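You operate a simulated robot arm through the tools that you are given. There is no shell and no other tool. Be economical: measure what you need, move in short steps, check, and stop when the job is done.

You are at the controls of a simulated robot arm. One attempt, no reset.

TASK
Get the blue string ready to change: capo off, peg slackened, the 1.05 mm packet out on the teal bench.
Fine: slacken till its pointer is in the white zone; the packets are in the teal drawer, shut it again.

The check looks at the end state, three seconds after you hand in, the way a careful person would. Anything else that was tipped, shoved, dropped, spilled or broken makes it a failure.

THE ROBOT
A 6-joint arm with a two-finger gripper, on a carriage that runs on a rail from [237, -1] to [-2103, 6] (x, y) and turns from -2.827 to 2.985 rad about z. Base frame: it is fixed where the carriage stands at the start and does not move with it; the origin is on the floor, on the carriage's upright axis, x ahead of it, y to its left, z up. Readings come in mm, rad, newtons and seconds.
With the tool pointing down near the work surface it reaches from about 520 to 960 mm from the robot's upright axis, wherever it stands. Its first joint turns from -2.897 to 2.897 rad. Places, roughly: blue tuning peg [1000, -200, 900]; bridge [900, -100, 800]; bridge clamp [700, -200, 900]; capo lever [900, 400, 900]; damper lever [900, 200, 900]; green tuning peg [900, -300, 900]; red tuning peg [800, -200, 900]; teal drawer [800, 200, 700]; top of the teal bench [1000, -300, 800]. Payload 2.54 kg.
The tool frame sits at the grasp point between the pads (the TCP): z along the fingers, y along the line on which they close. The tips reach 23 mm beyond it. Largest opening 126 mm; the body of the gripper starts 82 mm behind the TCP.
Orientation is told as [roll, pitch, yaw] about the base's x, y, z axes, in that order, counted from this pose: with the fingers straight down and closing along the base's y, the tool's x points along the base's -x, its y along +y and its z along -z.

THE INTERFACE
- The arm moves only by the tool play_rows. Its argument "rows" is a list of rows, each an object (a shift or turn left out is 0, a gripper value left out holds the last) with "rot": the turn, a rotation vector about the tool's x, y, z in units of 6 degrees (1.0 is 6 degrees), a list of three; "linear": the shift along the tool's x, y, z in units of 50 mm (1.0 is 50 mm), a list of three; "hand": the finger opening in mm, from 0 to 126. In form: [{"rot": [ax, ay, az], "linear": [x, y, z], "hand": hand}, ...]. A call has 1 to 8 rows; each row shifts and turns the commanded pose from where the row before left it, along the tool's axes as they then stand. A call with a number of a shift or a turn outside -1 to 1 is refused whole. Each row takes 0.2 s and may step no farther than 50 mm and 0.15 rad from the row before; otherwise, or with a gripper value out of range, the whole call is refused. Where a pose cannot be reached the arm comes as near as it can. A force on the tool above 40 N (or 10 N above the force at the start of the call, whichever is more), or a blocked arm, ends the call early, and 0.2 s more pass. The fingers move at their own pace and stop on an object; they squeeze with about 30 N. The grip force told is the motor's: it shows also when the fingers shut on nothing. Time passes only in rows, and 0.2 s behind the last, so rows that do not move let the fingers close. It gives the time, the measured TCP pose, the force on the tool (base axes), the opening and the grip force at its end, in the units of the frame above (readings bear some noise), with the torque about the TCP (base axes, N m) and any sound that the robot's microphone picked up.
- Cameras (640 x 400 px; columns grow to the right, rows downward): "scene" is now at [67.3, 201.2, 1419.1]; the picture's right is [0.02, -1.00, 0.00], its down [-0.63, -0.01, -0.78] and it looks along [0.78, 0.01, -0.63] (base axes); focal length 252 px, centre (320, 200). "wrist" rides on the gripper at [82, 14, -122] in the tool frame; the picture's right is [-0.17, 0.99, 0.00], its down [-0.79, -0.13, -0.60] and it looks along [-0.59, -0.10, 0.80] (tool axes); focal length 243 px, centre (320, 200). There is no depth. A picture from a camera that has moved, and an enlarged one, comes with that camera's place and axes in the base frame and with its lens.
- capture(camera): a new picture of that camera. The clock stands still meanwhile.
- raise_lower(by): slides the trunk up (or, below 0, down) by that many mm; the arm and the scene camera ride with it, the base frame stays. It gives what a move gives, with no picture.
- roll_base(legs): drives the robot by 1 to 6 legs, each [ahead, left, turn to the left] in mm, mm and rad, along the robot's own axes; the way and the turn of a leg run together, so that a leg with both is an arc; at most 1500 mm and 3.142 rad a leg. The arm and the cameras ride along, it lands a little off, and it stops where it bumps. It keeps to its track: a leg is cut to what the track allows. It gives what a move gives.
- aim_head(pan, tilt): turns the head with the scene camera to pan (to the left, within 2.094 rad either way) and tilt (down, from -0.506 to 1.204), counted from straight ahead of the robot. It gives what a move gives.
- inspect(camera, box): a new picture of the part [left, top, right, bottom] of that camera's present view, enlarged. The clock stands still meanwhile.
- job_done(): hands the job in; it is judged then, once.

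Work in short steps. Places have to be worked out from the pictures, the camera data and where the tool is seen: move nearer, look again, correct. Check each grasp and each placing, and mend what went wrong. You have 120 turns and 90 pictures in all, those below and enlarged ones among them. Open the gripper and draw the arm clear of the work before you hand the job in, unless the task says otherwise; then end with one line.

The tools are called after ">>>" by a JSON object that holds its "api" and its "payload". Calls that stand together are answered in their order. play_rows: Moves the arm, as the interface text tells. Its arguments: {"type":"object","properties":{"rows":{"type":"array","items":{"type":"object","properties":{"rot":{"type":"array","items":{"type":"number"}},"linear":{"type":"array","items":{"type":"number"}},"hand":{"type":"number"}}}}},"required":["rows"]} The other tools are called the same way: raise_lower (by) slides the trunk up or down; roll_base (legs) drives the base; aim_head (pan, tilt) turns the head that bears the scene camera; capture (camera) takes a picture; inspect (camera, box) takes an enlarged picture of a part of a camera's view; job_done () hands the job in.

At the start:

```text
time: 0.0
position: [462.2, 169.9, 1196.0]
tool_rot: [-0.001, -0.001, 0.0]
ft_force: [0.1, 0.0, -0.6]
ft_torque: [0.0, -0.02, -0.01]
gripper_width: 126.0
finger_force: 0.1
trunk travel left (down, up): [-225.0, 265.0]
robot x, y, heading: [0.4, 3.3, 0.001]
head pan, tilt: [0.016, 0.675]
```

scene: 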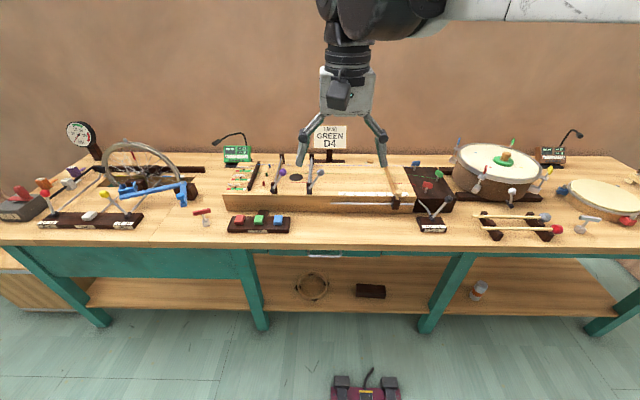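
wrist: 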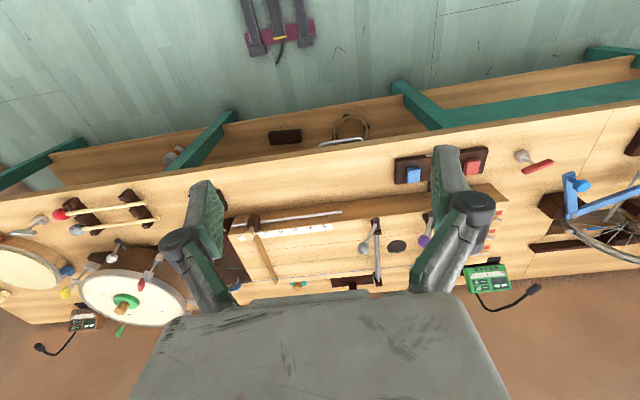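

The bench carries several instruments; the string instrument is in the middle. I enlarge its parts.

>>> {"api": "inspect", "payload": {"camera": "scene", "box": [210, 140, 350, 240]}}

>>> {"api": "inspect", "payload": {"camera": "scene", "box": [340, 140, 480, 240]}}

>>> {"api": "inspect", "payload": {"camera": "scene", "box": [20, 110, 220, 240]}}

```text
4.00 times, centred on (280, 190) of scene
camera zoom: at [67.3, 201.2, 1419.1], right [0.02, -1.0, 0.0], down [-0.63, -0.01, -0.78], along [0.78, 0.01, -0.63], focal length 1007 px, centre (480, 240)
```

zoom: 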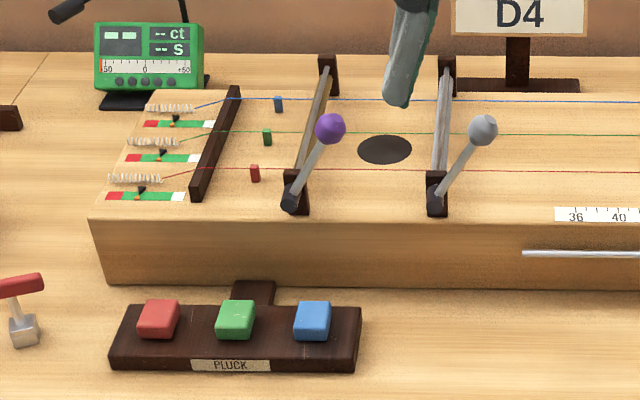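

```text
4.00 times, centred on (410, 190) of scene
camera zoom: at [67.3, 201.2, 1419.1], right [0.02, -1.0, 0.0], down [-0.63, -0.01, -0.78], along [0.78, 0.01, -0.63], focal length 1007 px, centre (-40, 240)
```

zoom: 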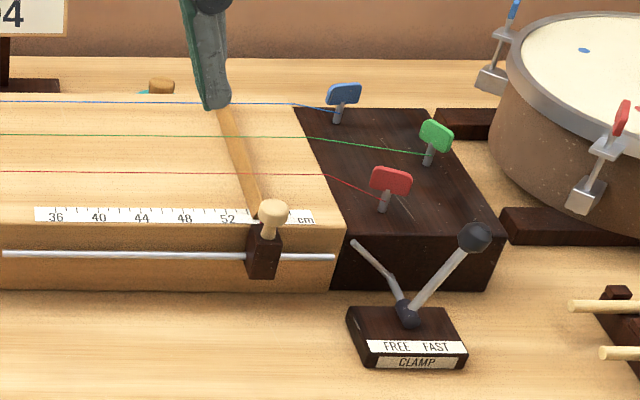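

```text
3.08 times, centred on (120, 175) of scene
camera zoom: at [67.3, 201.2, 1419.1], right [0.02, -1.0, 0.0], down [-0.63, -0.01, -0.78], along [0.78, 0.01, -0.63], focal length 775 px, centre (935, 277)
```

zoom: 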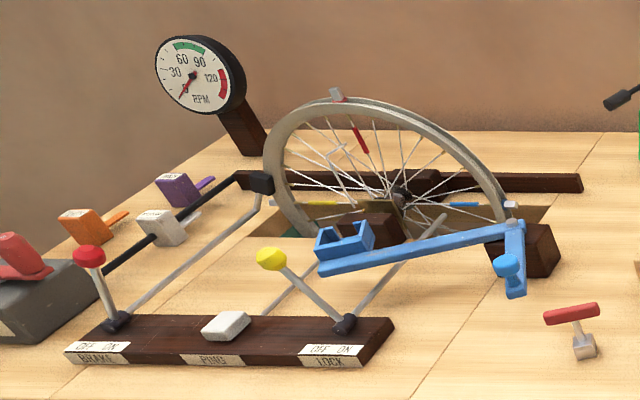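

I roll ahead so the work comes comfortably into reach, then look again (this also gives a second view for triangulation).

>>> {"api": "roll_base", "payload": {"legs": [[180, 0, 0]]}}

>>> {"api": "aim_head", "payload": {"pan": 0, "tilt": 0.85}}

>>> {"api": "capture", "payload": {"camera": "scene"}}

>>> {"api": "capture", "payload": {"camera": "wrist"}}

```text
time: 1.5
position: [644.7, 167.8, 1197.0]
tool_rot: [0.0, -0.004, -0.003]
ft_force: [0.9, 0.6, -0.5]
ft_torque: [0.01, 0.01, 0.03]
gripper_width: 126.1
finger_force: 0.1
trunk travel left (down, up): [-225.0, 265.0]
robot x, y, heading: [183.0, 0.3, 0.0]
head pan, tilt: [0.016, 0.675]
```

```text
time: 2.2
position: [645.0, 168.4, 1196.6]
tool_rot: [0.0, -0.001, -0.001]
ft_force: [0.4, 0.1, 0.1]
ft_torque: [0.0, 0.02, -0.02]
gripper_width: 125.9
finger_force: 0.1
trunk travel left (down, up): [-225.0, 265.0]
robot x, y, heading: [181.1, 1.0, 0.002]
head pan, tilt: [0.0, 0.85]
```

```text
84 pictures are left
camera scene: at [241.6, 199.3, 1404.8], right [0.0, -1.0, 0.0], down [-0.75, 0.0, -0.66], along [0.66, 0.0, -0.75], focal length 252 px, centre (320, 200)
```

scene: 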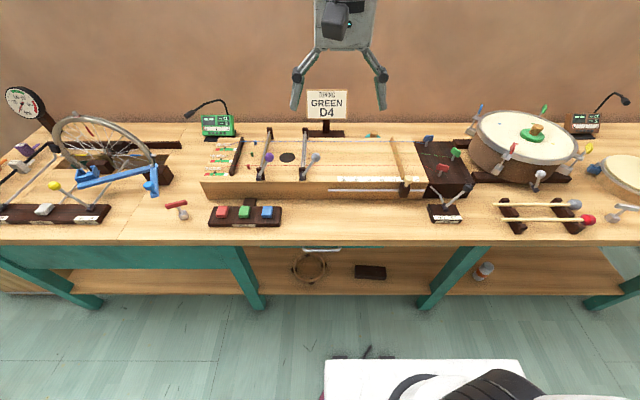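

```text
83 pictures are left
camera wrist: at [563.0, 181.7, 1318.9], right [0.17, 0.99, 0.0], down [0.79, -0.13, 0.6], along [0.59, -0.1, -0.8], focal length 243 px, centre (320, 200)
```

wrist: 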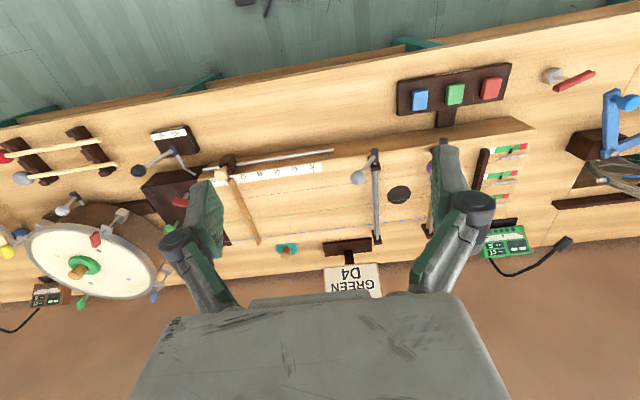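

Now enlarged views of the capo, pegs, gauges and drawer handle from here.

>>> {"api": "inspect", "payload": {"camera": "scene", "box": [196, 110, 356, 210]}}

>>> {"api": "inspect", "payload": {"camera": "scene", "box": [370, 120, 498, 200]}}

>>> {"api": "inspect", "payload": {"camera": "scene", "box": [240, 220, 400, 320]}}

```text
4.00 times, centred on (276, 160) of scene
camera zoom: at [241.6, 199.3, 1404.8], right [0.0, -1.0, 0.0], down [-0.75, 0.0, -0.66], along [0.66, 0.0, -0.75], focal length 1007 px, centre (496, 360)
```

zoom: 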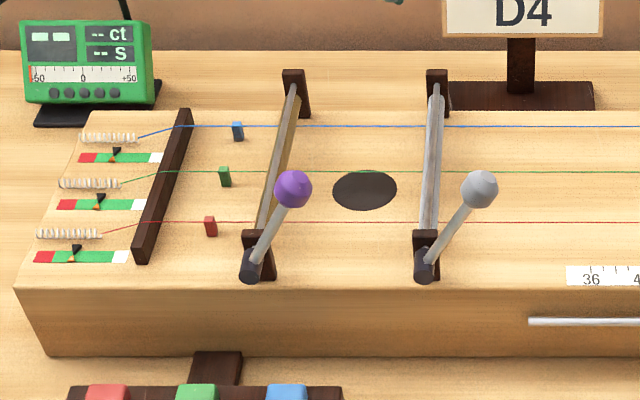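

```text
5.00 times, centred on (434, 160) of scene
camera zoom: at [241.6, 199.3, 1404.8], right [0.0, -1.0, 0.0], down [-0.75, 0.0, -0.66], along [0.66, 0.0, -0.75], focal length 1259 px, centre (-250, 400)
```

zoom: 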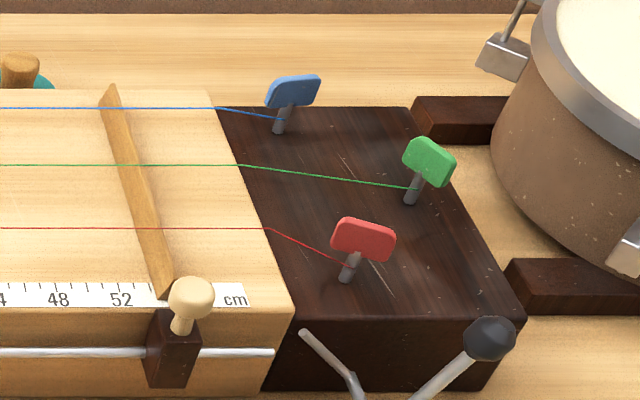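

```text
4.00 times, centred on (320, 270) of scene
camera zoom: at [241.6, 199.3, 1404.8], right [0.0, -1.0, 0.0], down [-0.75, 0.0, -0.66], along [0.66, 0.0, -0.75], focal length 1007 px, centre (320, -80)
```

zoom: 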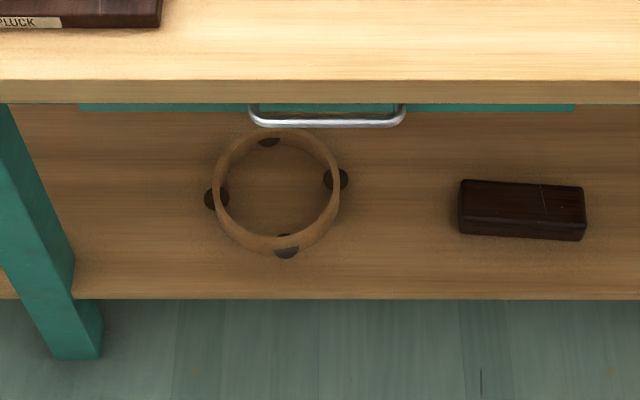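

Knob of the purple (capo) lever triangulates to about (786, 338, 963), pivot near (800, 388, 872). I zoom in to judge the state of capo and gauges.

>>> {"api": "inspect", "payload": {"camera": "scene", "box": [250, 120, 330, 170]}}

>>> {"api": "inspect", "payload": {"camera": "scene", "box": [200, 135, 248, 165]}}

```text
8.00 times, centred on (290, 145) of scene
camera zoom: at [241.6, 199.3, 1404.8], right [0.0, -1.0, 0.0], down [-0.75, 0.0, -0.66], along [0.66, 0.0, -0.75], focal length 2014 px, centre (560, 640)
```

zoom: 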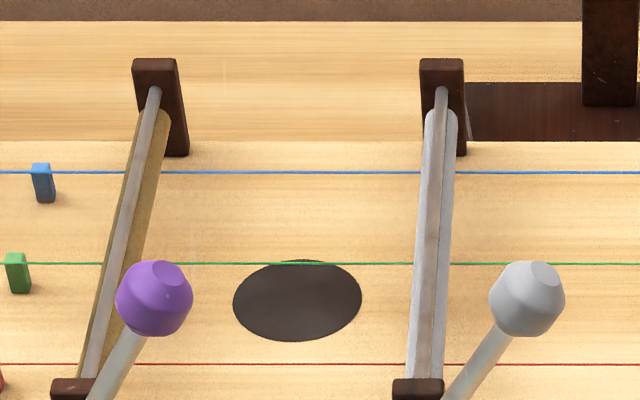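

```text
13.33 times, centred on (224, 150) of scene
camera zoom: at [241.6, 199.3, 1404.8], right [0.0, -1.0, 0.0], down [-0.75, 0.0, -0.66], along [0.66, 0.0, -0.75], focal length 3358 px, centre (1600, 867)
```

zoom: 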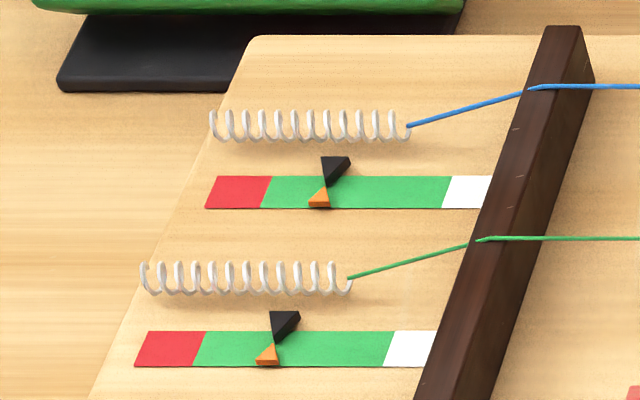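

I zoom strongly on the string crossings at both bars.

>>> {"api": "inspect", "payload": {"camera": "scene", "box": [256, 134, 280, 149]}}

>>> {"api": "inspect", "payload": {"camera": "scene", "box": [292, 134, 316, 149]}}

```text
16.00 times, centred on (268, 142) of scene
camera zoom: at [241.6, 199.3, 1404.8], right [0.0, -1.0, 0.0], down [-0.75, 0.0, -0.66], along [0.66, 0.0, -0.75], focal length 4029 px, centre (1152, 1136)
```

zoom: 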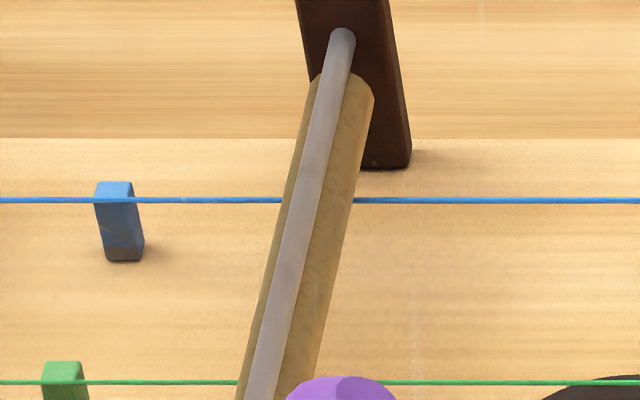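

```text
16.00 times, centred on (304, 142) of scene
camera zoom: at [241.6, 199.3, 1404.8], right [0.0, -1.0, 0.0], down [-0.75, 0.0, -0.66], along [0.66, 0.0, -0.75], focal length 4029 px, centre (576, 1136)
```

zoom: 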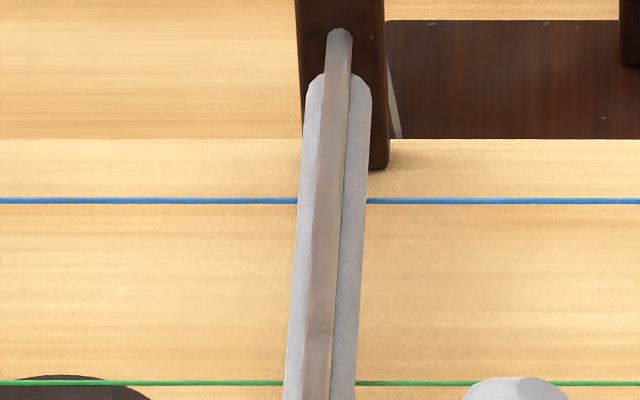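

Both pads hang over the strings; I'll swing the capo lever and compare. Closing the fingers and moving to the right of the purple knob at (790, 290, 963).

>>> {"api": "play_rows", "payload": {"rows": [{"linear": [-0.414, 0.349, 0.669], "hand": 0}, {"linear": [-0.414, 0.349, 0.669]}, {"linear": [-0.414, 0.349, 0.669]}, {"linear": [-0.414, 0.349, 0.669]}, {"linear": [-0.414, 0.349, 0.669]}, {"linear": [-0.414, 0.349, 0.669]}, {"linear": [-0.414, 0.349, 0.669]}, {}]}}

>>> {"api": "capture", "payload": {"camera": "scene"}}

>>> {"api": "capture", "payload": {"camera": "wrist"}}

```text
time: 4.0
position: [790.3, 288.5, 962.5]
tool_rot: [0.0, 0.0, -0.002]
ft_force: [0.1, 0.0, -0.4]
ft_torque: [0.01, 0.03, 0.01]
gripper_width: 0.0
finger_force: 28.2
trunk travel left (down, up): [-225.0, 265.0]
robot x, y, heading: [179.8, -2.0, -0.002]
head pan, tilt: [0.0, 0.85]
```

```text
75 pictures are left
camera scene: at [242.0, 199.7, 1404.7], right [0.0, -1.0, 0.0], down [-0.75, 0.0, -0.66], along [0.66, 0.0, -0.75], focal length 252 px, centre (320, 200)
```

scene: 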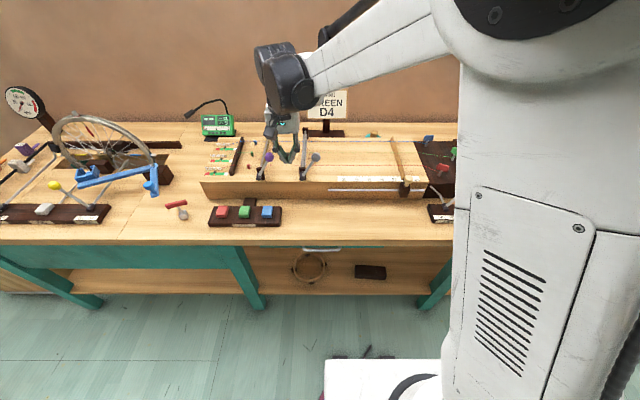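

```text
74 pictures are left
camera wrist: at [709.7, 302.4, 1085.1], right [0.17, 0.99, 0.0], down [0.79, -0.13, 0.6], along [0.59, -0.1, -0.8], focal length 243 px, centre (320, 200)
```

wrist: 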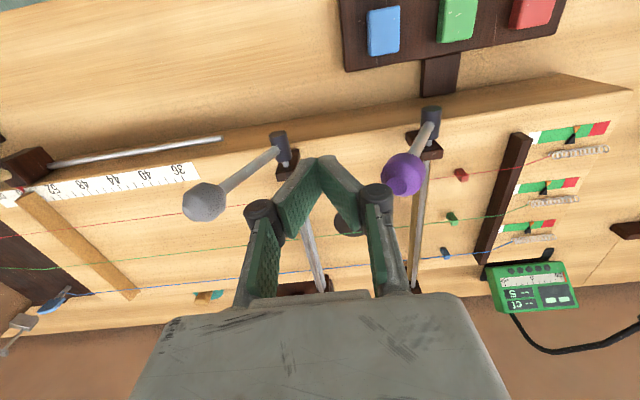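

The closed fingers stand between the two knobs. I push left (+y) in small steps.

>>> {"api": "play_rows", "payload": {"rows": [{"linear": [0, 0.3, 0]}, {"linear": [0, 0.3, 0]}, {"linear": [0, 0.3, 0]}, {"linear": [0, 0.3, 0]}, {"linear": [0, 0.3, 0]}, {"linear": [0, 0.3, 0]}, {"linear": [0, 0.3, 0]}]}}

>>> {"api": "capture", "payload": {"camera": "wrist"}}

```text
time: 5.6
position: [791.0, 393.5, 962.3]
tool_rot: [0.001, 0.001, -0.004]
ft_force: [-2.9, -13.2, 0.8]
ft_torque: [-0.02, -0.01, 0.08]
gripper_width: 0.0
finger_force: 28.4
trunk travel left (down, up): [-225.0, 265.0]
robot x, y, heading: [180.5, 0.2, -0.002]
head pan, tilt: [0.0, 0.85]
```

```text
73 pictures are left
camera wrist: at [709.3, 407.3, 1085.1], right [0.17, 0.99, 0.0], down [0.79, -0.14, 0.6], along [0.59, -0.1, -0.8], focal length 243 px, centre (320, 200)
```

wrist: 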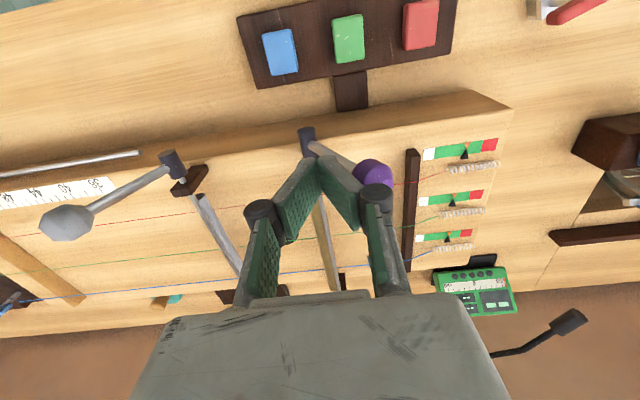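

The lever has passed upright; I push on a bit to its end stop.

>>> {"api": "play_rows", "payload": {"rows": [{"linear": [0, 0.2, 0]}, {"linear": [0, 0.2, 0]}, {"linear": [0, 0.2, 0]}]}}

>>> {"api": "capture", "payload": {"camera": "wrist"}}

```text
time: 6.0
position: [789.7, 394.9, 964.0]
tool_rot: [-0.006, 0.002, -0.008]
ft_force: [-5.3, -15.3, 11.9]
ft_torque: [0.23, -0.03, 0.1]
gripper_width: 0.0
finger_force: 28.1
trunk travel left (down, up): [-225.0, 265.0]
robot x, y, heading: [181.0, -2.7, -0.0]
head pan, tilt: [0.0, 0.85]
stopped in row 1: the force on the tool passed its limit at 46 N (the readings are from after the stop); the commanded pose is now the measured one
```

```text
72 pictures are left
camera wrist: at [709.7, 409.4, 1086.0], right [0.17, 0.98, -0.01], down [0.79, -0.14, 0.6], along [0.59, -0.11, -0.8], focal length 243 px, centre (320, 200)
```

wrist: 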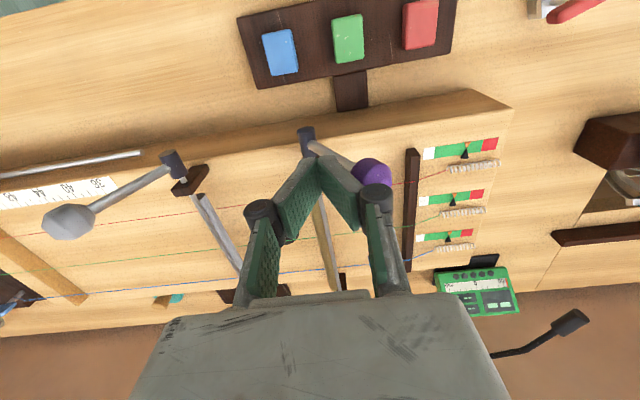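

End stop reached (46 N). I back off and rise, then compare the bars.

>>> {"api": "play_rows", "payload": {"rows": [{"linear": [0, -0.8, 0]}, {"linear": [0, 0, -0.95]}, {"linear": [0, 0, -0.95]}, {"linear": [0.5, 0, -0.7]}, {"linear": [0.9, 0, 0]}, {"linear": [0.9, 0, 0]}, {"linear": [0.9, 0, 0]}]}}

>>> {"api": "inspect", "payload": {"camera": "scene", "box": [250, 120, 330, 170]}}

```text
time: 7.6
position: [630.1, 357.2, 1089.0]
tool_rot: [-0.005, 0.002, -0.005]
ft_force: [1.0, 0.3, 0.1]
ft_torque: [-0.01, 0.07, -0.01]
gripper_width: 0.0
finger_force: 28.2
trunk travel left (down, up): [-225.0, 265.0]
robot x, y, heading: [181.3, -2.1, -0.005]
head pan, tilt: [0.0, 0.85]
```

```text
8.00 times, centred on (290, 145) of scene
camera zoom: at [231.1, 138.2, 1434.9], right [-0.68, -0.74, 0.0], down [-0.35, 0.32, -0.88], along [0.65, -0.59, -0.48], focal length 2014 px, centre (560, 640)
```

zoom: 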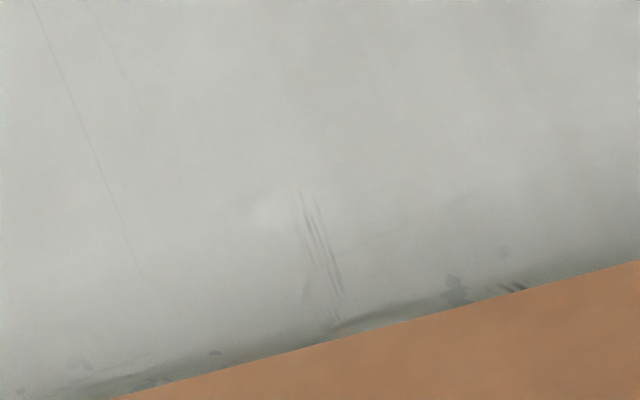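

The arm's elbow has nudged the head aside. I move the arm forward again and re-aim the head.

>>> {"api": "play_rows", "payload": {"rows": [{"linear": [-0.9, -0.3, 0]}, {"linear": [-0.9, -0.3, 0]}, {"linear": [-0.5, -0.8, 0]}, {"linear": [0, -0.95, 0]}, {"linear": [0, -0.95, 0]}, {"linear": [0, -0.95, 0]}, {"linear": [0, -0.95, 0]}, {"linear": [0, -0.95, 0]}]}}

>>> {"api": "aim_head", "payload": {"pan": 0, "tilt": 0.85}}

>>> {"api": "capture", "payload": {"camera": "scene"}}

>>> {"api": "capture", "payload": {"camera": "wrist"}}

```text
time: 9.4
position: [744.3, 54.4, 1093.6]
tool_rot: [-0.005, 0.002, -0.005]
ft_force: [-0.4, -0.2, 0.8]
ft_torque: [-0.03, 0.03, -0.01]
gripper_width: 0.0
finger_force: 28.1
trunk travel left (down, up): [-225.0, 265.0]
robot x, y, heading: [179.5, -1.5, -0.004]
head pan, tilt: [0.0, 0.85]
```

```text
time: 10.0
position: [745.1, 54.2, 1094.5]
tool_rot: [-0.006, -0.001, -0.004]
ft_force: [0.8, 0.1, -1.0]
ft_torque: [-0.04, -0.01, 0.0]
gripper_width: 0.0
finger_force: 28.7
trunk travel left (down, up): [-225.0, 265.0]
robot x, y, heading: [181.6, 0.1, 0.001]
head pan, tilt: [0.0, 0.85]
```

```text
70 pictures are left
camera scene: at [241.8, 199.3, 1404.7], right [0.0, -1.0, 0.0], down [-0.75, 0.0, -0.66], along [0.66, 0.0, -0.75], focal length 252 px, centre (320, 200)
```

scene: 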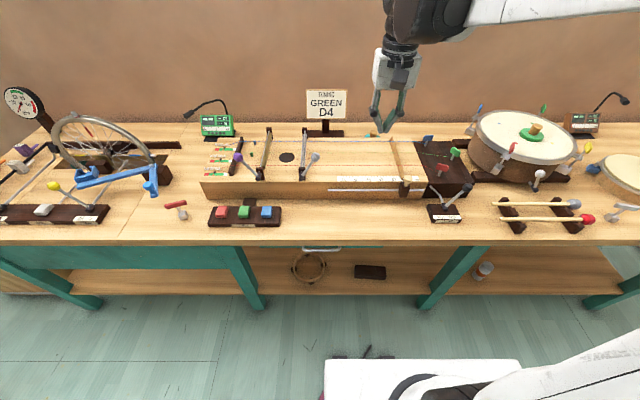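

```text
69 pictures are left
camera wrist: at [663.0, 68.4, 1216.6], right [0.17, 0.99, -0.01], down [0.79, -0.13, 0.6], along [0.59, -0.11, -0.8], focal length 243 px, centre (320, 200)
```

wrist: 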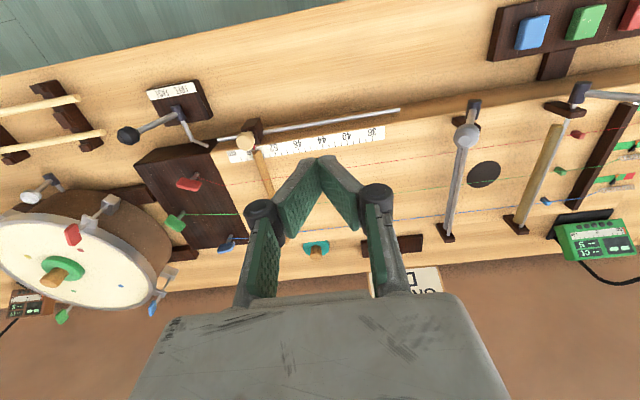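

The head is back in place. I look at the capo and gauges, and at the blue peg, up close.

>>> {"api": "inspect", "payload": {"camera": "scene", "box": [200, 120, 280, 170]}}

>>> {"api": "inspect", "payload": {"camera": "scene", "box": [408, 125, 456, 155]}}

>>> {"api": "inspect", "payload": {"camera": "wrist", "box": [180, 190, 260, 240]}}

```text
8.00 times, centred on (240, 145) of scene
camera zoom: at [241.8, 199.3, 1404.7], right [0.0, -1.0, 0.0], down [-0.75, 0.0, -0.66], along [0.66, 0.0, -0.75], focal length 2014 px, centre (960, 640)
```

zoom: 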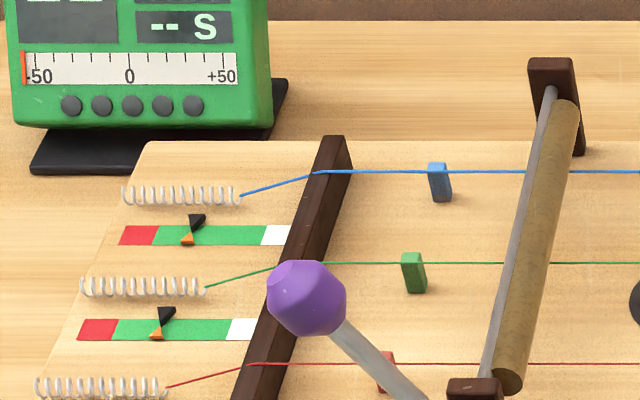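

```text
13.33 times, centred on (432, 140) of scene
camera zoom: at [241.8, 199.3, 1404.7], right [0.0, -1.0, 0.0], down [-0.75, 0.0, -0.66], along [0.66, 0.0, -0.75], focal length 3358 px, centre (-1173, 1000)
```

zoom: 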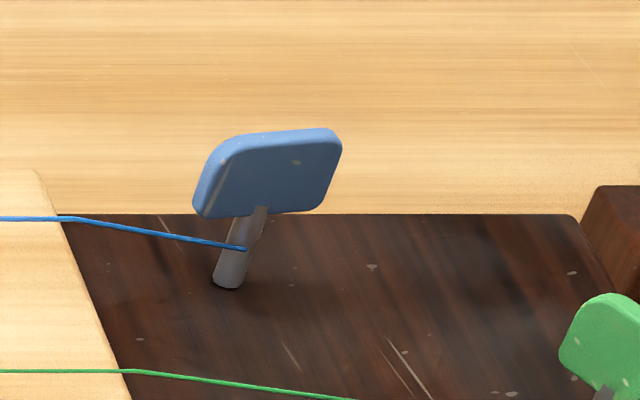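

```text
8.00 times, centred on (220, 215) of wrist
camera zoom: at [663.0, 68.4, 1216.6], right [0.17, 0.99, -0.01], down [0.79, -0.13, 0.6], along [0.59, -0.11, -0.8], focal length 1941 px, centre (1120, 80)
```

zoom: 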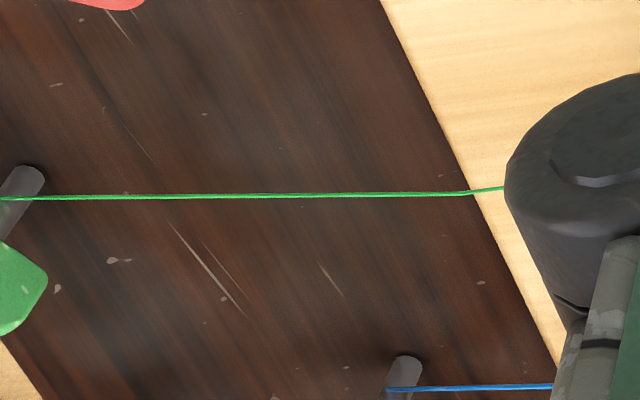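

Capo pad has swung off the strings. Now the blue peg: plate centre about (986, -181, 885), long axis near base y (≈9° off). I turn the tool by -81° so the fingers close across the plate, opening to 60 mm.

>>> {"api": "play_rows", "payload": {"rows": [{"rot": [0, 0, 1], "hand": 60}, {"rot": [0, 0, 1]}, {"rot": [0, 0, 1]}, {"rot": [0, 0, 1]}, {"rot": [0, 0, 1]}, {"rot": [0, 0, 1]}, {"rot": [0, 0, 1]}, {"rot": [0, 0, 1]}]}}

>>> {"api": "play_rows", "payload": {"rows": [{"rot": [0, 0, 1]}, {"rot": [0, 0, 1]}, {"rot": [0, 0, 1]}, {"rot": [0, 0, 1]}, {"rot": [0, 0, 1]}, {"rot": [0, 0, 0.5]}]}}

```text
time: 11.8
position: [743.3, 50.4, 1094.2]
tool_rot: [-0.003, -0.002, -0.847]
ft_force: [0.0, 0.2, 0.5]
ft_torque: [0.0, 0.02, -0.02]
gripper_width: 60.0
finger_force: 0.0
trunk travel left (down, up): [-225.0, 265.0]
robot x, y, heading: [179.2, -0.9, 0.002]
head pan, tilt: [0.0, 0.85]
```

```text
time: 13.2
position: [745.0, 50.8, 1094.6]
tool_rot: [-0.001, -0.006, -1.419]
ft_force: [-0.3, -0.4, 0.3]
ft_torque: [-0.01, 0.01, -0.02]
gripper_width: 60.3
finger_force: 0.0
trunk travel left (down, up): [-225.0, 265.0]
robot x, y, heading: [184.0, -1.6, -0.004]
head pan, tilt: [0.0, 0.85]
```

Now translate to above the peg at about (986, -181, 1000).

>>> {"api": "play_rows", "payload": {"rows": [{"linear": [-0.667, 0.505, 0.235]}, {"linear": [-0.667, 0.505, 0.235]}, {"linear": [-0.667, 0.505, 0.235]}, {"linear": [-0.667, 0.505, 0.235]}, {"linear": [-0.667, 0.505, 0.235]}, {"linear": [-0.667, 0.505, 0.235]}, {"linear": [-0.667, 0.505, 0.235]}, {"linear": [-0.667, 0.505, 0.235]}]}}

>>> {"api": "capture", "payload": {"camera": "wrist"}}

>>> {"api": "capture", "payload": {"camera": "scene"}}

```text
time: 15.0
position: [985.6, -184.1, 997.4]
tool_rot: [-0.002, -0.007, -1.419]
ft_force: [-0.7, -0.5, 0.2]
ft_torque: [0.03, -0.03, -0.04]
gripper_width: 60.1
finger_force: 0.1
trunk travel left (down, up): [-225.0, 265.0]
robot x, y, heading: [182.6, 0.6, -0.008]
head pan, tilt: [0.0, 0.85]
```

```text
65 pictures are left
camera wrist: at [987.9, -99.4, 1119.9], right [1.0, -0.02, 0.0], down [-0.01, -0.8, 0.6], along [-0.01, -0.6, -0.8], focal length 243 px, centre (320, 200)
```

wrist: 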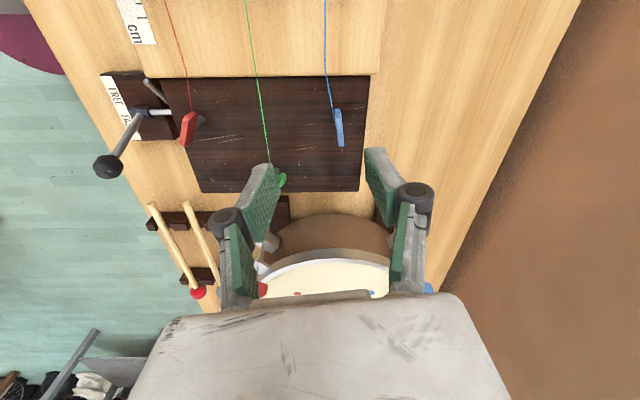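

```text
64 pictures are left
camera scene: at [241.6, 199.5, 1404.7], right [0.0, -1.0, 0.0], down [-0.75, 0.0, -0.66], along [0.66, 0.0, -0.75], focal length 252 px, centre (320, 200)
```

scene: 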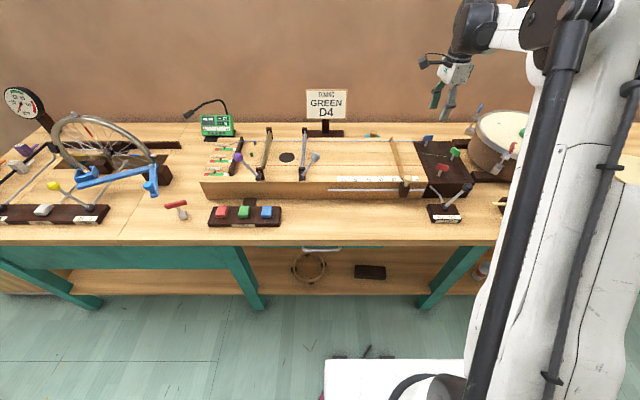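

From above, the blue peg lies nearer (1004, -184). I zoom for its plate angle.

>>> {"api": "inspect", "payload": {"camera": "wrist", "box": [308, 90, 372, 130]}}

>>> {"api": "inspect", "payload": {"camera": "wrist", "box": [308, 115, 372, 155]}}

```text
10.00 times, centred on (340, 110) of wrist
camera zoom: at [987.9, -99.4, 1119.9], right [1.0, -0.02, 0.0], down [-0.01, -0.8, 0.6], along [-0.01, -0.6, -0.8], focal length 2426 px, centre (120, 1100)
```

zoom: 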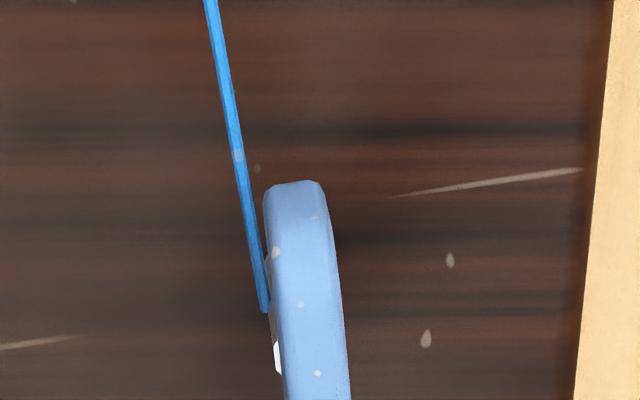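

```text
10.00 times, centred on (340, 135) of wrist
camera zoom: at [987.9, -99.4, 1119.9], right [1.0, -0.02, 0.0], down [-0.01, -0.8, 0.6], along [-0.01, -0.6, -0.8], focal length 2426 px, centre (120, 850)
```

zoom: 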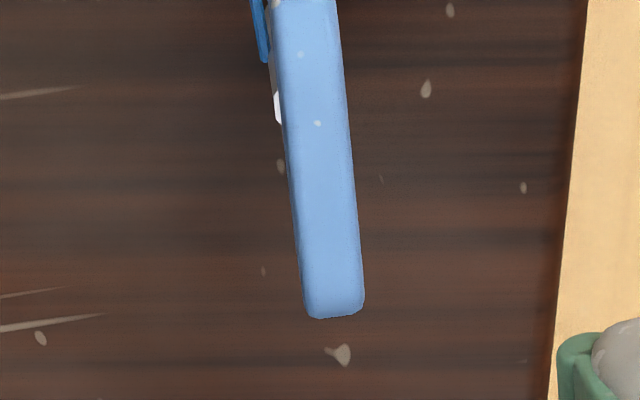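

The plate's centre is (1004.5, -183), and the string leaves the shaft on its -x side, so clockwise (from above) should slacken. I shift over, descend to z≈890 and close.

>>> {"api": "play_rows", "payload": {"rows": [{"linear": [-0.04, 0.38, 0]}, {"linear": [0, 0, 0.54]}, {"linear": [0, 0, 0.54]}, {"linear": [0, 0, 0.54]}, {"linear": [0, 0, 0.52]}, {}]}}

>>> {"api": "inspect", "payload": {"camera": "scene", "box": [400, 110, 464, 150]}}

>>> {"api": "capture", "payload": {"camera": "wrist"}}

```text
time: 16.4
position: [1003.9, -181.3, 892.7]
tool_rot: [-0.002, -0.005, -1.42]
ft_force: [-0.2, 0.3, 0.6]
ft_torque: [0.0, 0.03, -0.02]
gripper_width: 59.9
finger_force: 0.0
trunk travel left (down, up): [-225.0, 265.0]
robot x, y, heading: [179.7, -1.7, -0.004]
head pan, tilt: [0.0, 0.85]
```

```text
10.00 times, centred on (432, 130) of scene
camera zoom: at [242.0, 199.1, 1404.8], right [0.0, -1.0, 0.0], down [-0.75, 0.0, -0.66], along [0.66, 0.0, -0.75], focal length 2518 px, centre (-800, 900)
```

zoom: 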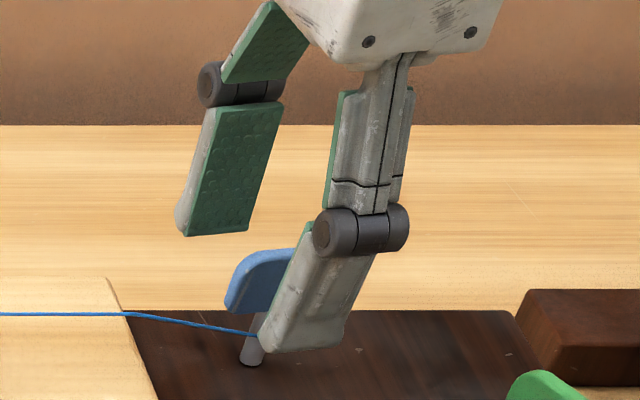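

```text
60 pictures are left
camera wrist: at [1004.9, -97.4, 1014.5], right [1.0, -0.02, 0.0], down [-0.01, -0.8, 0.6], along [-0.01, -0.6, -0.8], focal length 243 px, centre (320, 200)
```

wrist: 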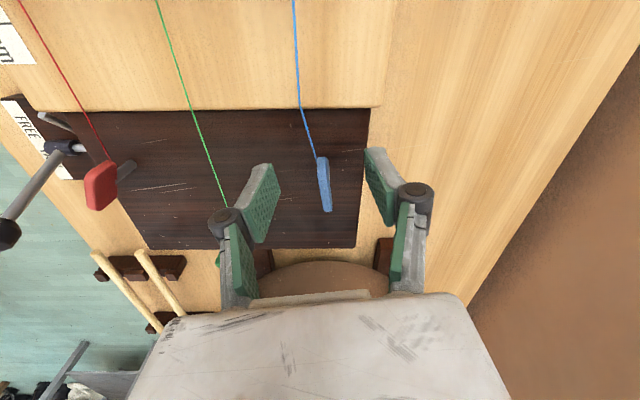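

Peg is between the fingers. I lift 5 mm to keep the tips off the string, and close.

>>> {"api": "play_rows", "payload": {"rows": [{"linear": [0, 0, -0.1]}, {"hand": 20}, {"hand": 0}, {}, {}]}}

>>> {"api": "inspect", "payload": {"camera": "scene", "box": [400, 110, 464, 150]}}

```text
time: 17.6
position: [1005.1, -179.2, 898.3]
tool_rot: [-0.001, -0.006, -1.418]
ft_force: [25.3, -0.6, 8.7]
ft_torque: [-0.17, -0.5, 0.27]
gripper_width: 7.4
finger_force: 36.0
trunk travel left (down, up): [-225.0, 265.0]
robot x, y, heading: [179.5, 0.1, -0.003]
head pan, tilt: [0.0, 0.85]
```

```text
10.00 times, centred on (432, 130) of scene
camera zoom: at [243.1, 199.2, 1404.8], right [0.0, -1.0, 0.0], down [-0.75, 0.0, -0.66], along [0.66, 0.0, -0.75], focal length 2518 px, centre (-800, 900)
```

zoom: 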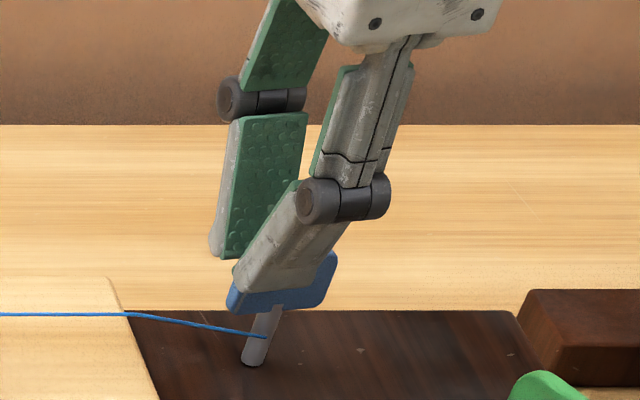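

Gripped (7.4 mm) with a 25 N side force: I shift 2–3 mm to centre on the shaft, then try a first 12° clockwise turn.

>>> {"api": "play_rows", "payload": {"rows": [{"linear": [-0.05, 0.05, 0]}, {}, {"rot": [0, 0, 0.5]}, {"rot": [0, 0, 0.5]}, {"rot": [0, 0, 0.5]}, {"rot": [0, 0, 0.5]}]}}

>>> {"api": "inspect", "payload": {"camera": "scene", "box": [200, 135, 248, 165]}}

```text
time: 19.0
position: [1006.6, -182.0, 897.1]
tool_rot: [0.0, -0.005, -1.628]
ft_force: [5.5, 33.1, -7.6]
ft_torque: [1.19, -0.14, 0.01]
gripper_width: 7.5
finger_force: 35.1
trunk travel left (down, up): [-225.0, 265.0]
robot x, y, heading: [183.8, -2.9, 0.004]
head pan, tilt: [0.0, 0.85]
```

```text
13.33 times, centred on (224, 150) of scene
camera zoom: at [242.6, 201.3, 1404.4], right [0.0, -1.0, 0.0], down [-0.75, 0.0, -0.66], along [0.66, 0.0, -0.75], focal length 3358 px, centre (1600, 867)
```

zoom: 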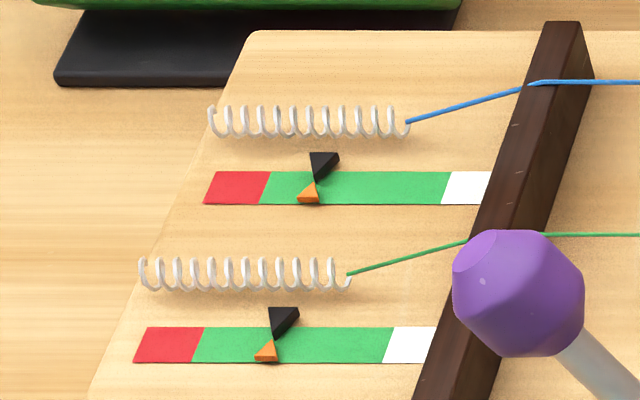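

The pointer moved toward red, so clockwise tightens; counter-clockwise slackens (~0.7 px/deg, need ~220°). I shift back +3 mm in y to relieve the side force and turn the other way.

>>> {"api": "play_rows", "payload": {"rows": [{"linear": [0.06, 0, 0]}, {"rot": [0, 0, -0.9]}, {"rot": [0, 0, -0.9]}, {"rot": [0, 0, -0.9]}, {"rot": [0, 0, -0.9]}, {"rot": [0, 0, -0.9]}, {"rot": [0, 0, -0.9]}, {"rot": [0, 0, -0.9]}]}}

>>> {"api": "inspect", "payload": {"camera": "scene", "box": [200, 135, 248, 165]}}

```text
time: 20.2
position: [1002.1, -181.5, 898.6]
tool_rot: [-0.007, -0.003, -1.295]
ft_force: [-6.1, 3.8, 0.0]
ft_torque: [0.31, 0.22, -0.07]
gripper_width: 7.6
finger_force: 35.1
trunk travel left (down, up): [-225.0, 265.0]
robot x, y, heading: [179.7, -0.0, -0.003]
head pan, tilt: [0.0, 0.85]
stopped in row 5: the force on the tool passed its limit at 46 N (the readings are from after the stop); the commanded pose is now the measured one
```

```text
13.33 times, centred on (224, 150) of scene
camera zoom: at [240.9, 199.5, 1404.9], right [0.0, -1.0, 0.0], down [-0.75, 0.0, -0.66], along [0.66, 0.0, -0.75], focal length 3358 px, centre (1600, 867)
```

zoom: 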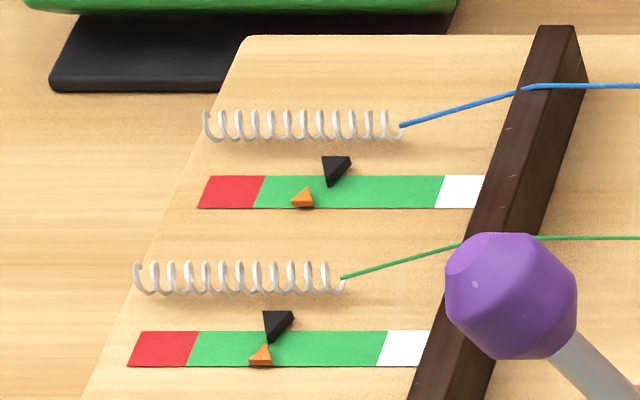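

The black pointer moves right (the orange is a trailing marker). Forces are low now at the present centre; I continue counter-clockwise more slowly.

>>> {"api": "play_rows", "payload": {"rows": [{"rot": [0, 0, -0.6]}, {"rot": [0, 0, -0.6]}, {"rot": [0, 0, -0.6]}, {"rot": [0, 0, -0.6]}, {"rot": [0, 0, -0.6]}, {"rot": [0, 0, -0.6]}, {"rot": [0, 0, -0.6]}, {"rot": [0, 0, -0.6]}]}}

```text
time: 21.2
position: [1001.7, -182.3, 898.4]
tool_rot: [-0.012, 0.0, -1.054]
ft_force: [-8.3, 2.3, 6.5]
ft_torque: [-0.16, 0.09, -0.07]
gripper_width: 7.6
finger_force: 35.8
trunk travel left (down, up): [-225.0, 265.0]
robot x, y, heading: [181.4, -3.2, -0.005]
head pan, tilt: [0.0, 0.85]
stopped in row 5: the force on the tool passed its limit at 42 N (the readings are from after the stop); the commanded pose is now the measured one
```

I turn in shorter bursts to read the direction of the building side force.

>>> {"api": "play_rows", "payload": {"rows": [{"rot": [0, 0, -0.6]}, {"rot": [0, 0, -0.6]}, {"rot": [0, 0, -0.6]}]}}

```text
time: 22.0
position: [999.2, -184.2, 898.0]
tool_rot: [-0.011, 0.001, -0.864]
ft_force: [-33.6, 0.0, 2.9]
ft_torque: [-0.48, 0.27, -0.29]
gripper_width: 7.3
finger_force: 35.3
trunk travel left (down, up): [-225.0, 265.0]
robot x, y, heading: [179.9, -3.8, -0.003]
head pan, tilt: [0.0, 0.85]
```

The peg pushes the tool toward -x, so I shift -4 mm in x and go on.

>>> {"api": "play_rows", "payload": {"rows": [{"linear": [0.052, -0.061, 0]}, {"rot": [0, 0, -0.6]}, {"rot": [0, 0, -0.6]}, {"rot": [0, 0, -0.6]}, {"rot": [0, 0, -0.6]}]}}

>>> {"api": "inspect", "payload": {"camera": "scene", "box": [200, 135, 248, 165]}}

>>> {"api": "inspect", "payload": {"camera": "scene", "box": [400, 110, 464, 150]}}

```text
time: 23.2
position: [997.5, -187.6, 899.0]
tool_rot: [-0.009, 0.003, -0.615]
ft_force: [5.1, -28.8, 26.3]
ft_torque: [-1.01, -0.68, -0.2]
gripper_width: 7.3
finger_force: 35.5
trunk travel left (down, up): [-225.0, 265.0]
robot x, y, heading: [180.4, 0.9, -0.004]
head pan, tilt: [0.0, 0.85]
```

```text
13.33 times, centred on (224, 150) of scene
camera zoom: at [239.8, 197.5, 1405.2], right [-0.01, -1.0, 0.0], down [-0.75, 0.01, -0.66], along [0.66, 0.0, -0.75], focal length 3358 px, centre (1600, 867)
```

zoom: 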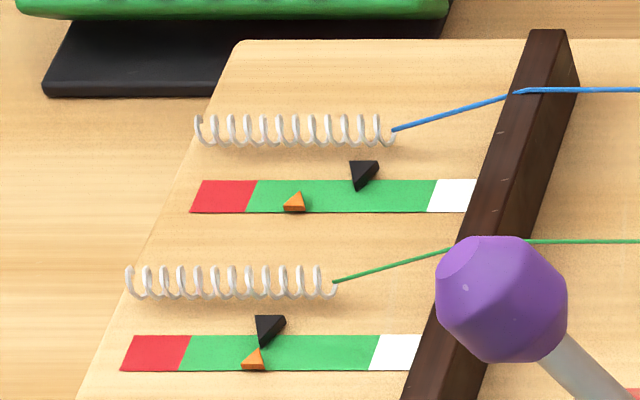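

```text
10.00 times, centred on (432, 130) of scene
camera zoom: at [239.8, 197.5, 1405.2], right [-0.01, -1.0, 0.0], down [-0.75, 0.01, -0.66], along [0.66, 0.0, -0.75], focal length 2518 px, centre (-800, 900)
```

zoom: 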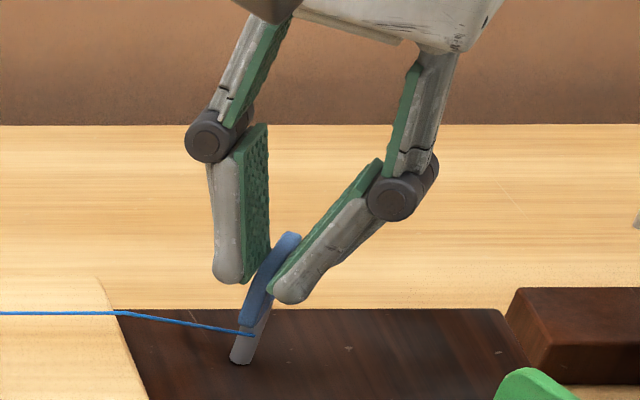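

Peg is following (pointer at 168, white zone from ~240 to 285 relative; ~95° more). Forces grow from misalignment, so I release to re-centre.

>>> {"api": "play_rows", "payload": {"rows": [{"hand": 40}, {}, {}]}}

>>> {"api": "inspect", "payload": {"camera": "scene", "box": [400, 110, 464, 150]}}

>>> {"api": "inspect", "payload": {"camera": "wrist", "box": [240, 120, 400, 220]}}

```text
time: 24.0
position: [998.7, -181.8, 897.9]
tool_rot: [-0.008, 0.004, -0.615]
ft_force: [0.5, -0.4, -0.6]
ft_torque: [-0.01, 0.01, 0.0]
gripper_width: 39.8
finger_force: 0.0
trunk travel left (down, up): [-225.0, 265.0]
robot x, y, heading: [185.6, 2.7, -0.006]
head pan, tilt: [0.0, 0.85]
```

```text
10.00 times, centred on (432, 130) of scene
camera zoom: at [241.1, 199.1, 1404.7], right [0.0, -1.0, 0.0], down [-0.75, 0.0, -0.66], along [0.66, 0.0, -0.75], focal length 2518 px, centre (-800, 900)
```

zoom: 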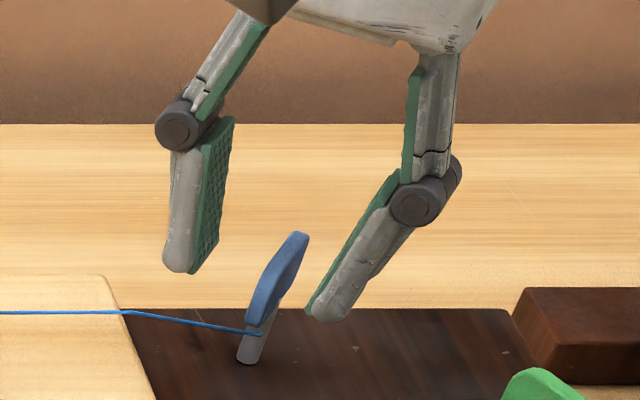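

```text
4.00 times, centred on (320, 170) of wrist
camera zoom: at [941.0, -123.5, 1019.9], right [0.7, 0.71, -0.01], down [0.57, -0.56, 0.6], along [0.42, -0.42, -0.8], focal length 970 px, centre (320, 320)
```

zoom: 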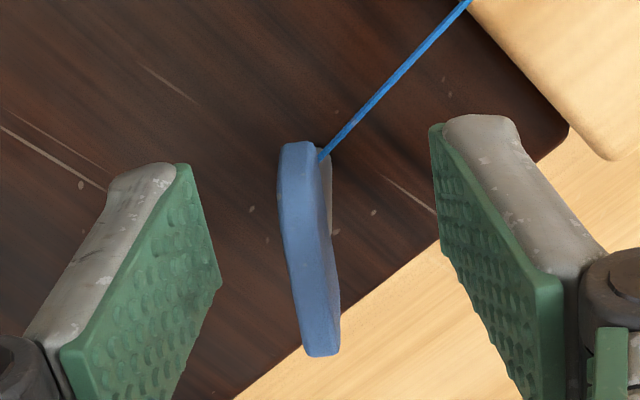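

The plate is about 1.5 mm off centre. Instead of clamping, I'll cage it loosely (opening 11 mm) and turn so misalignment doesn't load the shaft.

>>> {"api": "play_rows", "payload": {"rows": [{"linear": [0, -0.03, 0], "hand": 11}, {}, {"rot": [0, 0, -0.7]}, {"rot": [0, 0, -0.7]}, {"rot": [0, 0, -0.7]}, {"rot": [0, 0, -0.7]}, {"rot": [0, 0, -0.7]}]}}

>>> {"api": "inspect", "payload": {"camera": "wrist", "box": [240, 120, 400, 220]}}

```text
time: 25.6
position: [996.1, -184.0, 897.4]
tool_rot: [-0.006, 0.006, -0.248]
ft_force: [-13.1, -6.8, -1.0]
ft_torque: [-0.11, 0.29, -0.19]
gripper_width: 17.2
finger_force: 4.9
trunk travel left (down, up): [-225.0, 265.0]
robot x, y, heading: [178.4, 1.4, -0.007]
head pan, tilt: [0.0, 0.85]
```

```text
4.00 times, centred on (320, 170) of wrist
camera zoom: at [921.9, -151.8, 1021.0], right [0.4, 0.92, -0.01], down [0.74, -0.32, 0.59], along [0.54, -0.24, -0.81], focal length 970 px, centre (320, 320)
```

zoom: 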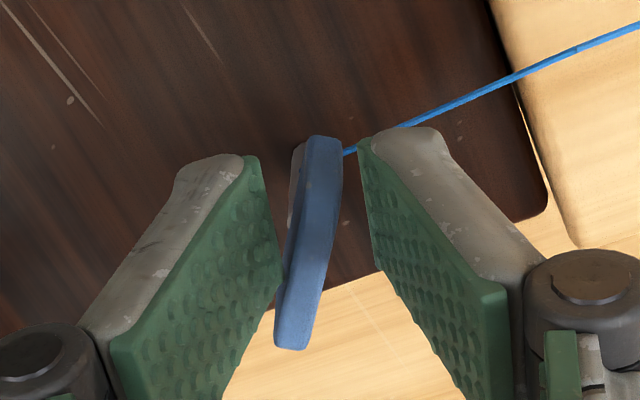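

It turns gently with low force. I continue.

>>> {"api": "play_rows", "payload": {"rows": [{"rot": [0, 0, -0.8]}, {"rot": [0, 0, -0.8]}, {"rot": [0, 0, -0.8]}, {"rot": [0, 0, -0.8]}, {"rot": [0, 0, -0.8]}, {"rot": [0, 0, -0.8]}, {"rot": [0, 0, -0.8]}, {"rot": [0, 0, -0.8]}]}}

>>> {"api": "capture", "payload": {"camera": "wrist"}}

>>> {"api": "inspect", "payload": {"camera": "scene", "box": [200, 135, 248, 165]}}

```text
time: 27.4
position: [996.9, -186.3, 896.2]
tool_rot: [-0.003, 0.009, 0.421]
ft_force: [-1.0, -25.8, 4.3]
ft_torque: [-0.55, -0.06, -0.22]
gripper_width: 26.9
finger_force: 11.6
trunk travel left (down, up): [-225.0, 265.0]
robot x, y, heading: [176.1, -2.5, -0.008]
head pan, tilt: [0.0, 0.85]
```

```text
51 pictures are left
camera wrist: at [917.8, -207.3, 1020.5], right [-0.25, 0.97, 0.0], down [0.78, 0.21, 0.59], along [0.57, 0.15, -0.81], focal length 243 px, centre (320, 200)
```

wrist: 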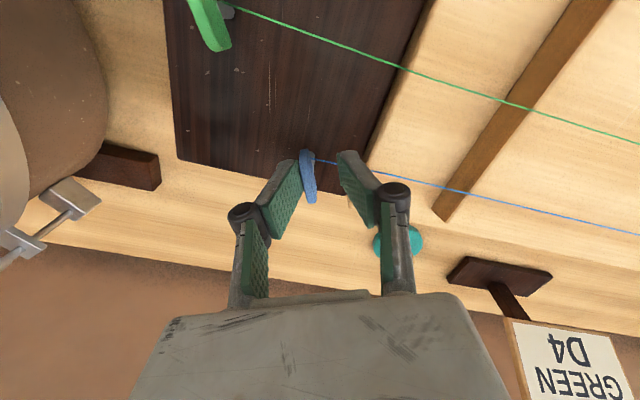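

```text
13.33 times, centred on (224, 150) of scene
camera zoom: at [240.9, 197.3, 1405.0], right [-0.01, -1.0, 0.0], down [-0.75, 0.0, -0.66], along [0.66, 0.0, -0.75], focal length 3358 px, centre (1600, 867)
```

zoom: 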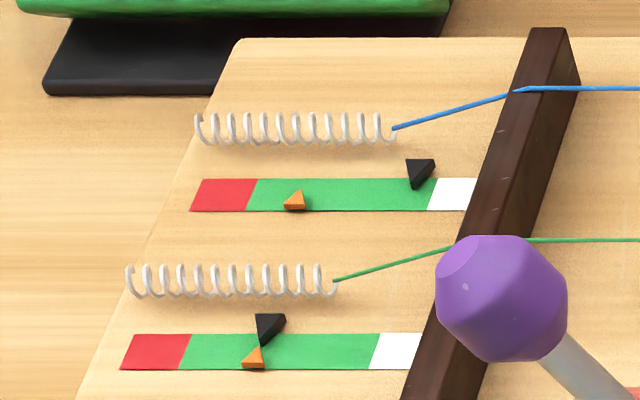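

Pointer needs ~40 px more. The tool is ahead of the plate; I shift 3 mm to relieve the force and squeeze gently, which turns the plate into line.

>>> {"api": "play_rows", "payload": {"rows": [{"linear": [0.024, -0.055, 0], "hand": 9}, {}, {}, {"hand": 5}, {}]}}

>>> {"api": "inspect", "payload": {"camera": "scene", "box": [200, 135, 248, 165]}}

>>> {"api": "inspect", "payload": {"camera": "wrist", "box": [240, 120, 400, 220]}}

```text
time: 28.6
position: [999.1, -187.7, 896.7]
tool_rot: [-0.001, 0.009, 0.423]
ft_force: [20.9, -17.3, -3.8]
ft_torque: [-0.25, -0.52, -0.03]
gripper_width: 22.0
finger_force: 12.4
trunk travel left (down, up): [-225.0, 265.0]
robot x, y, heading: [180.0, -0.5, -0.003]
head pan, tilt: [0.0, 0.85]
```

```text
13.33 times, centred on (224, 150) of scene
camera zoom: at [242.9, 197.9, 1404.9], right [0.0, -1.0, 0.0], down [-0.75, 0.0, -0.66], along [0.66, 0.0, -0.75], focal length 3358 px, centre (1600, 867)
```

zoom: 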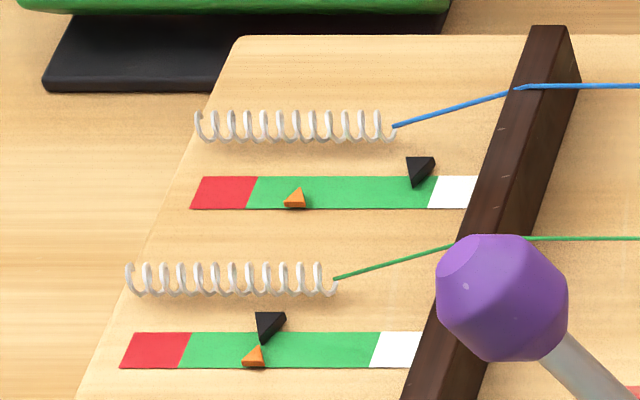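

```text
4.00 times, centred on (320, 170) of wrist
camera zoom: at [919.8, -209.0, 1020.1], right [-0.25, 0.97, 0.0], down [0.78, 0.21, 0.59], along [0.57, 0.15, -0.81], focal length 970 px, centre (320, 320)
```

zoom: 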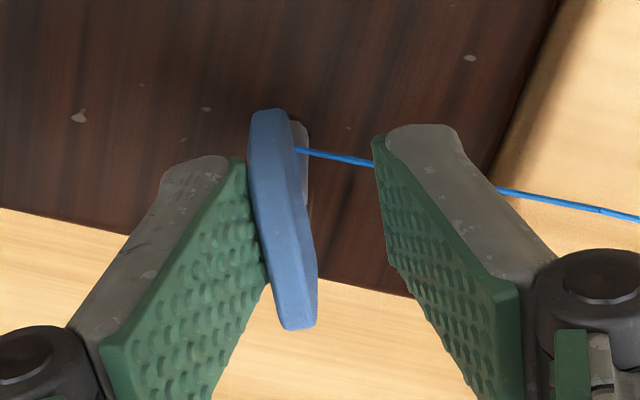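

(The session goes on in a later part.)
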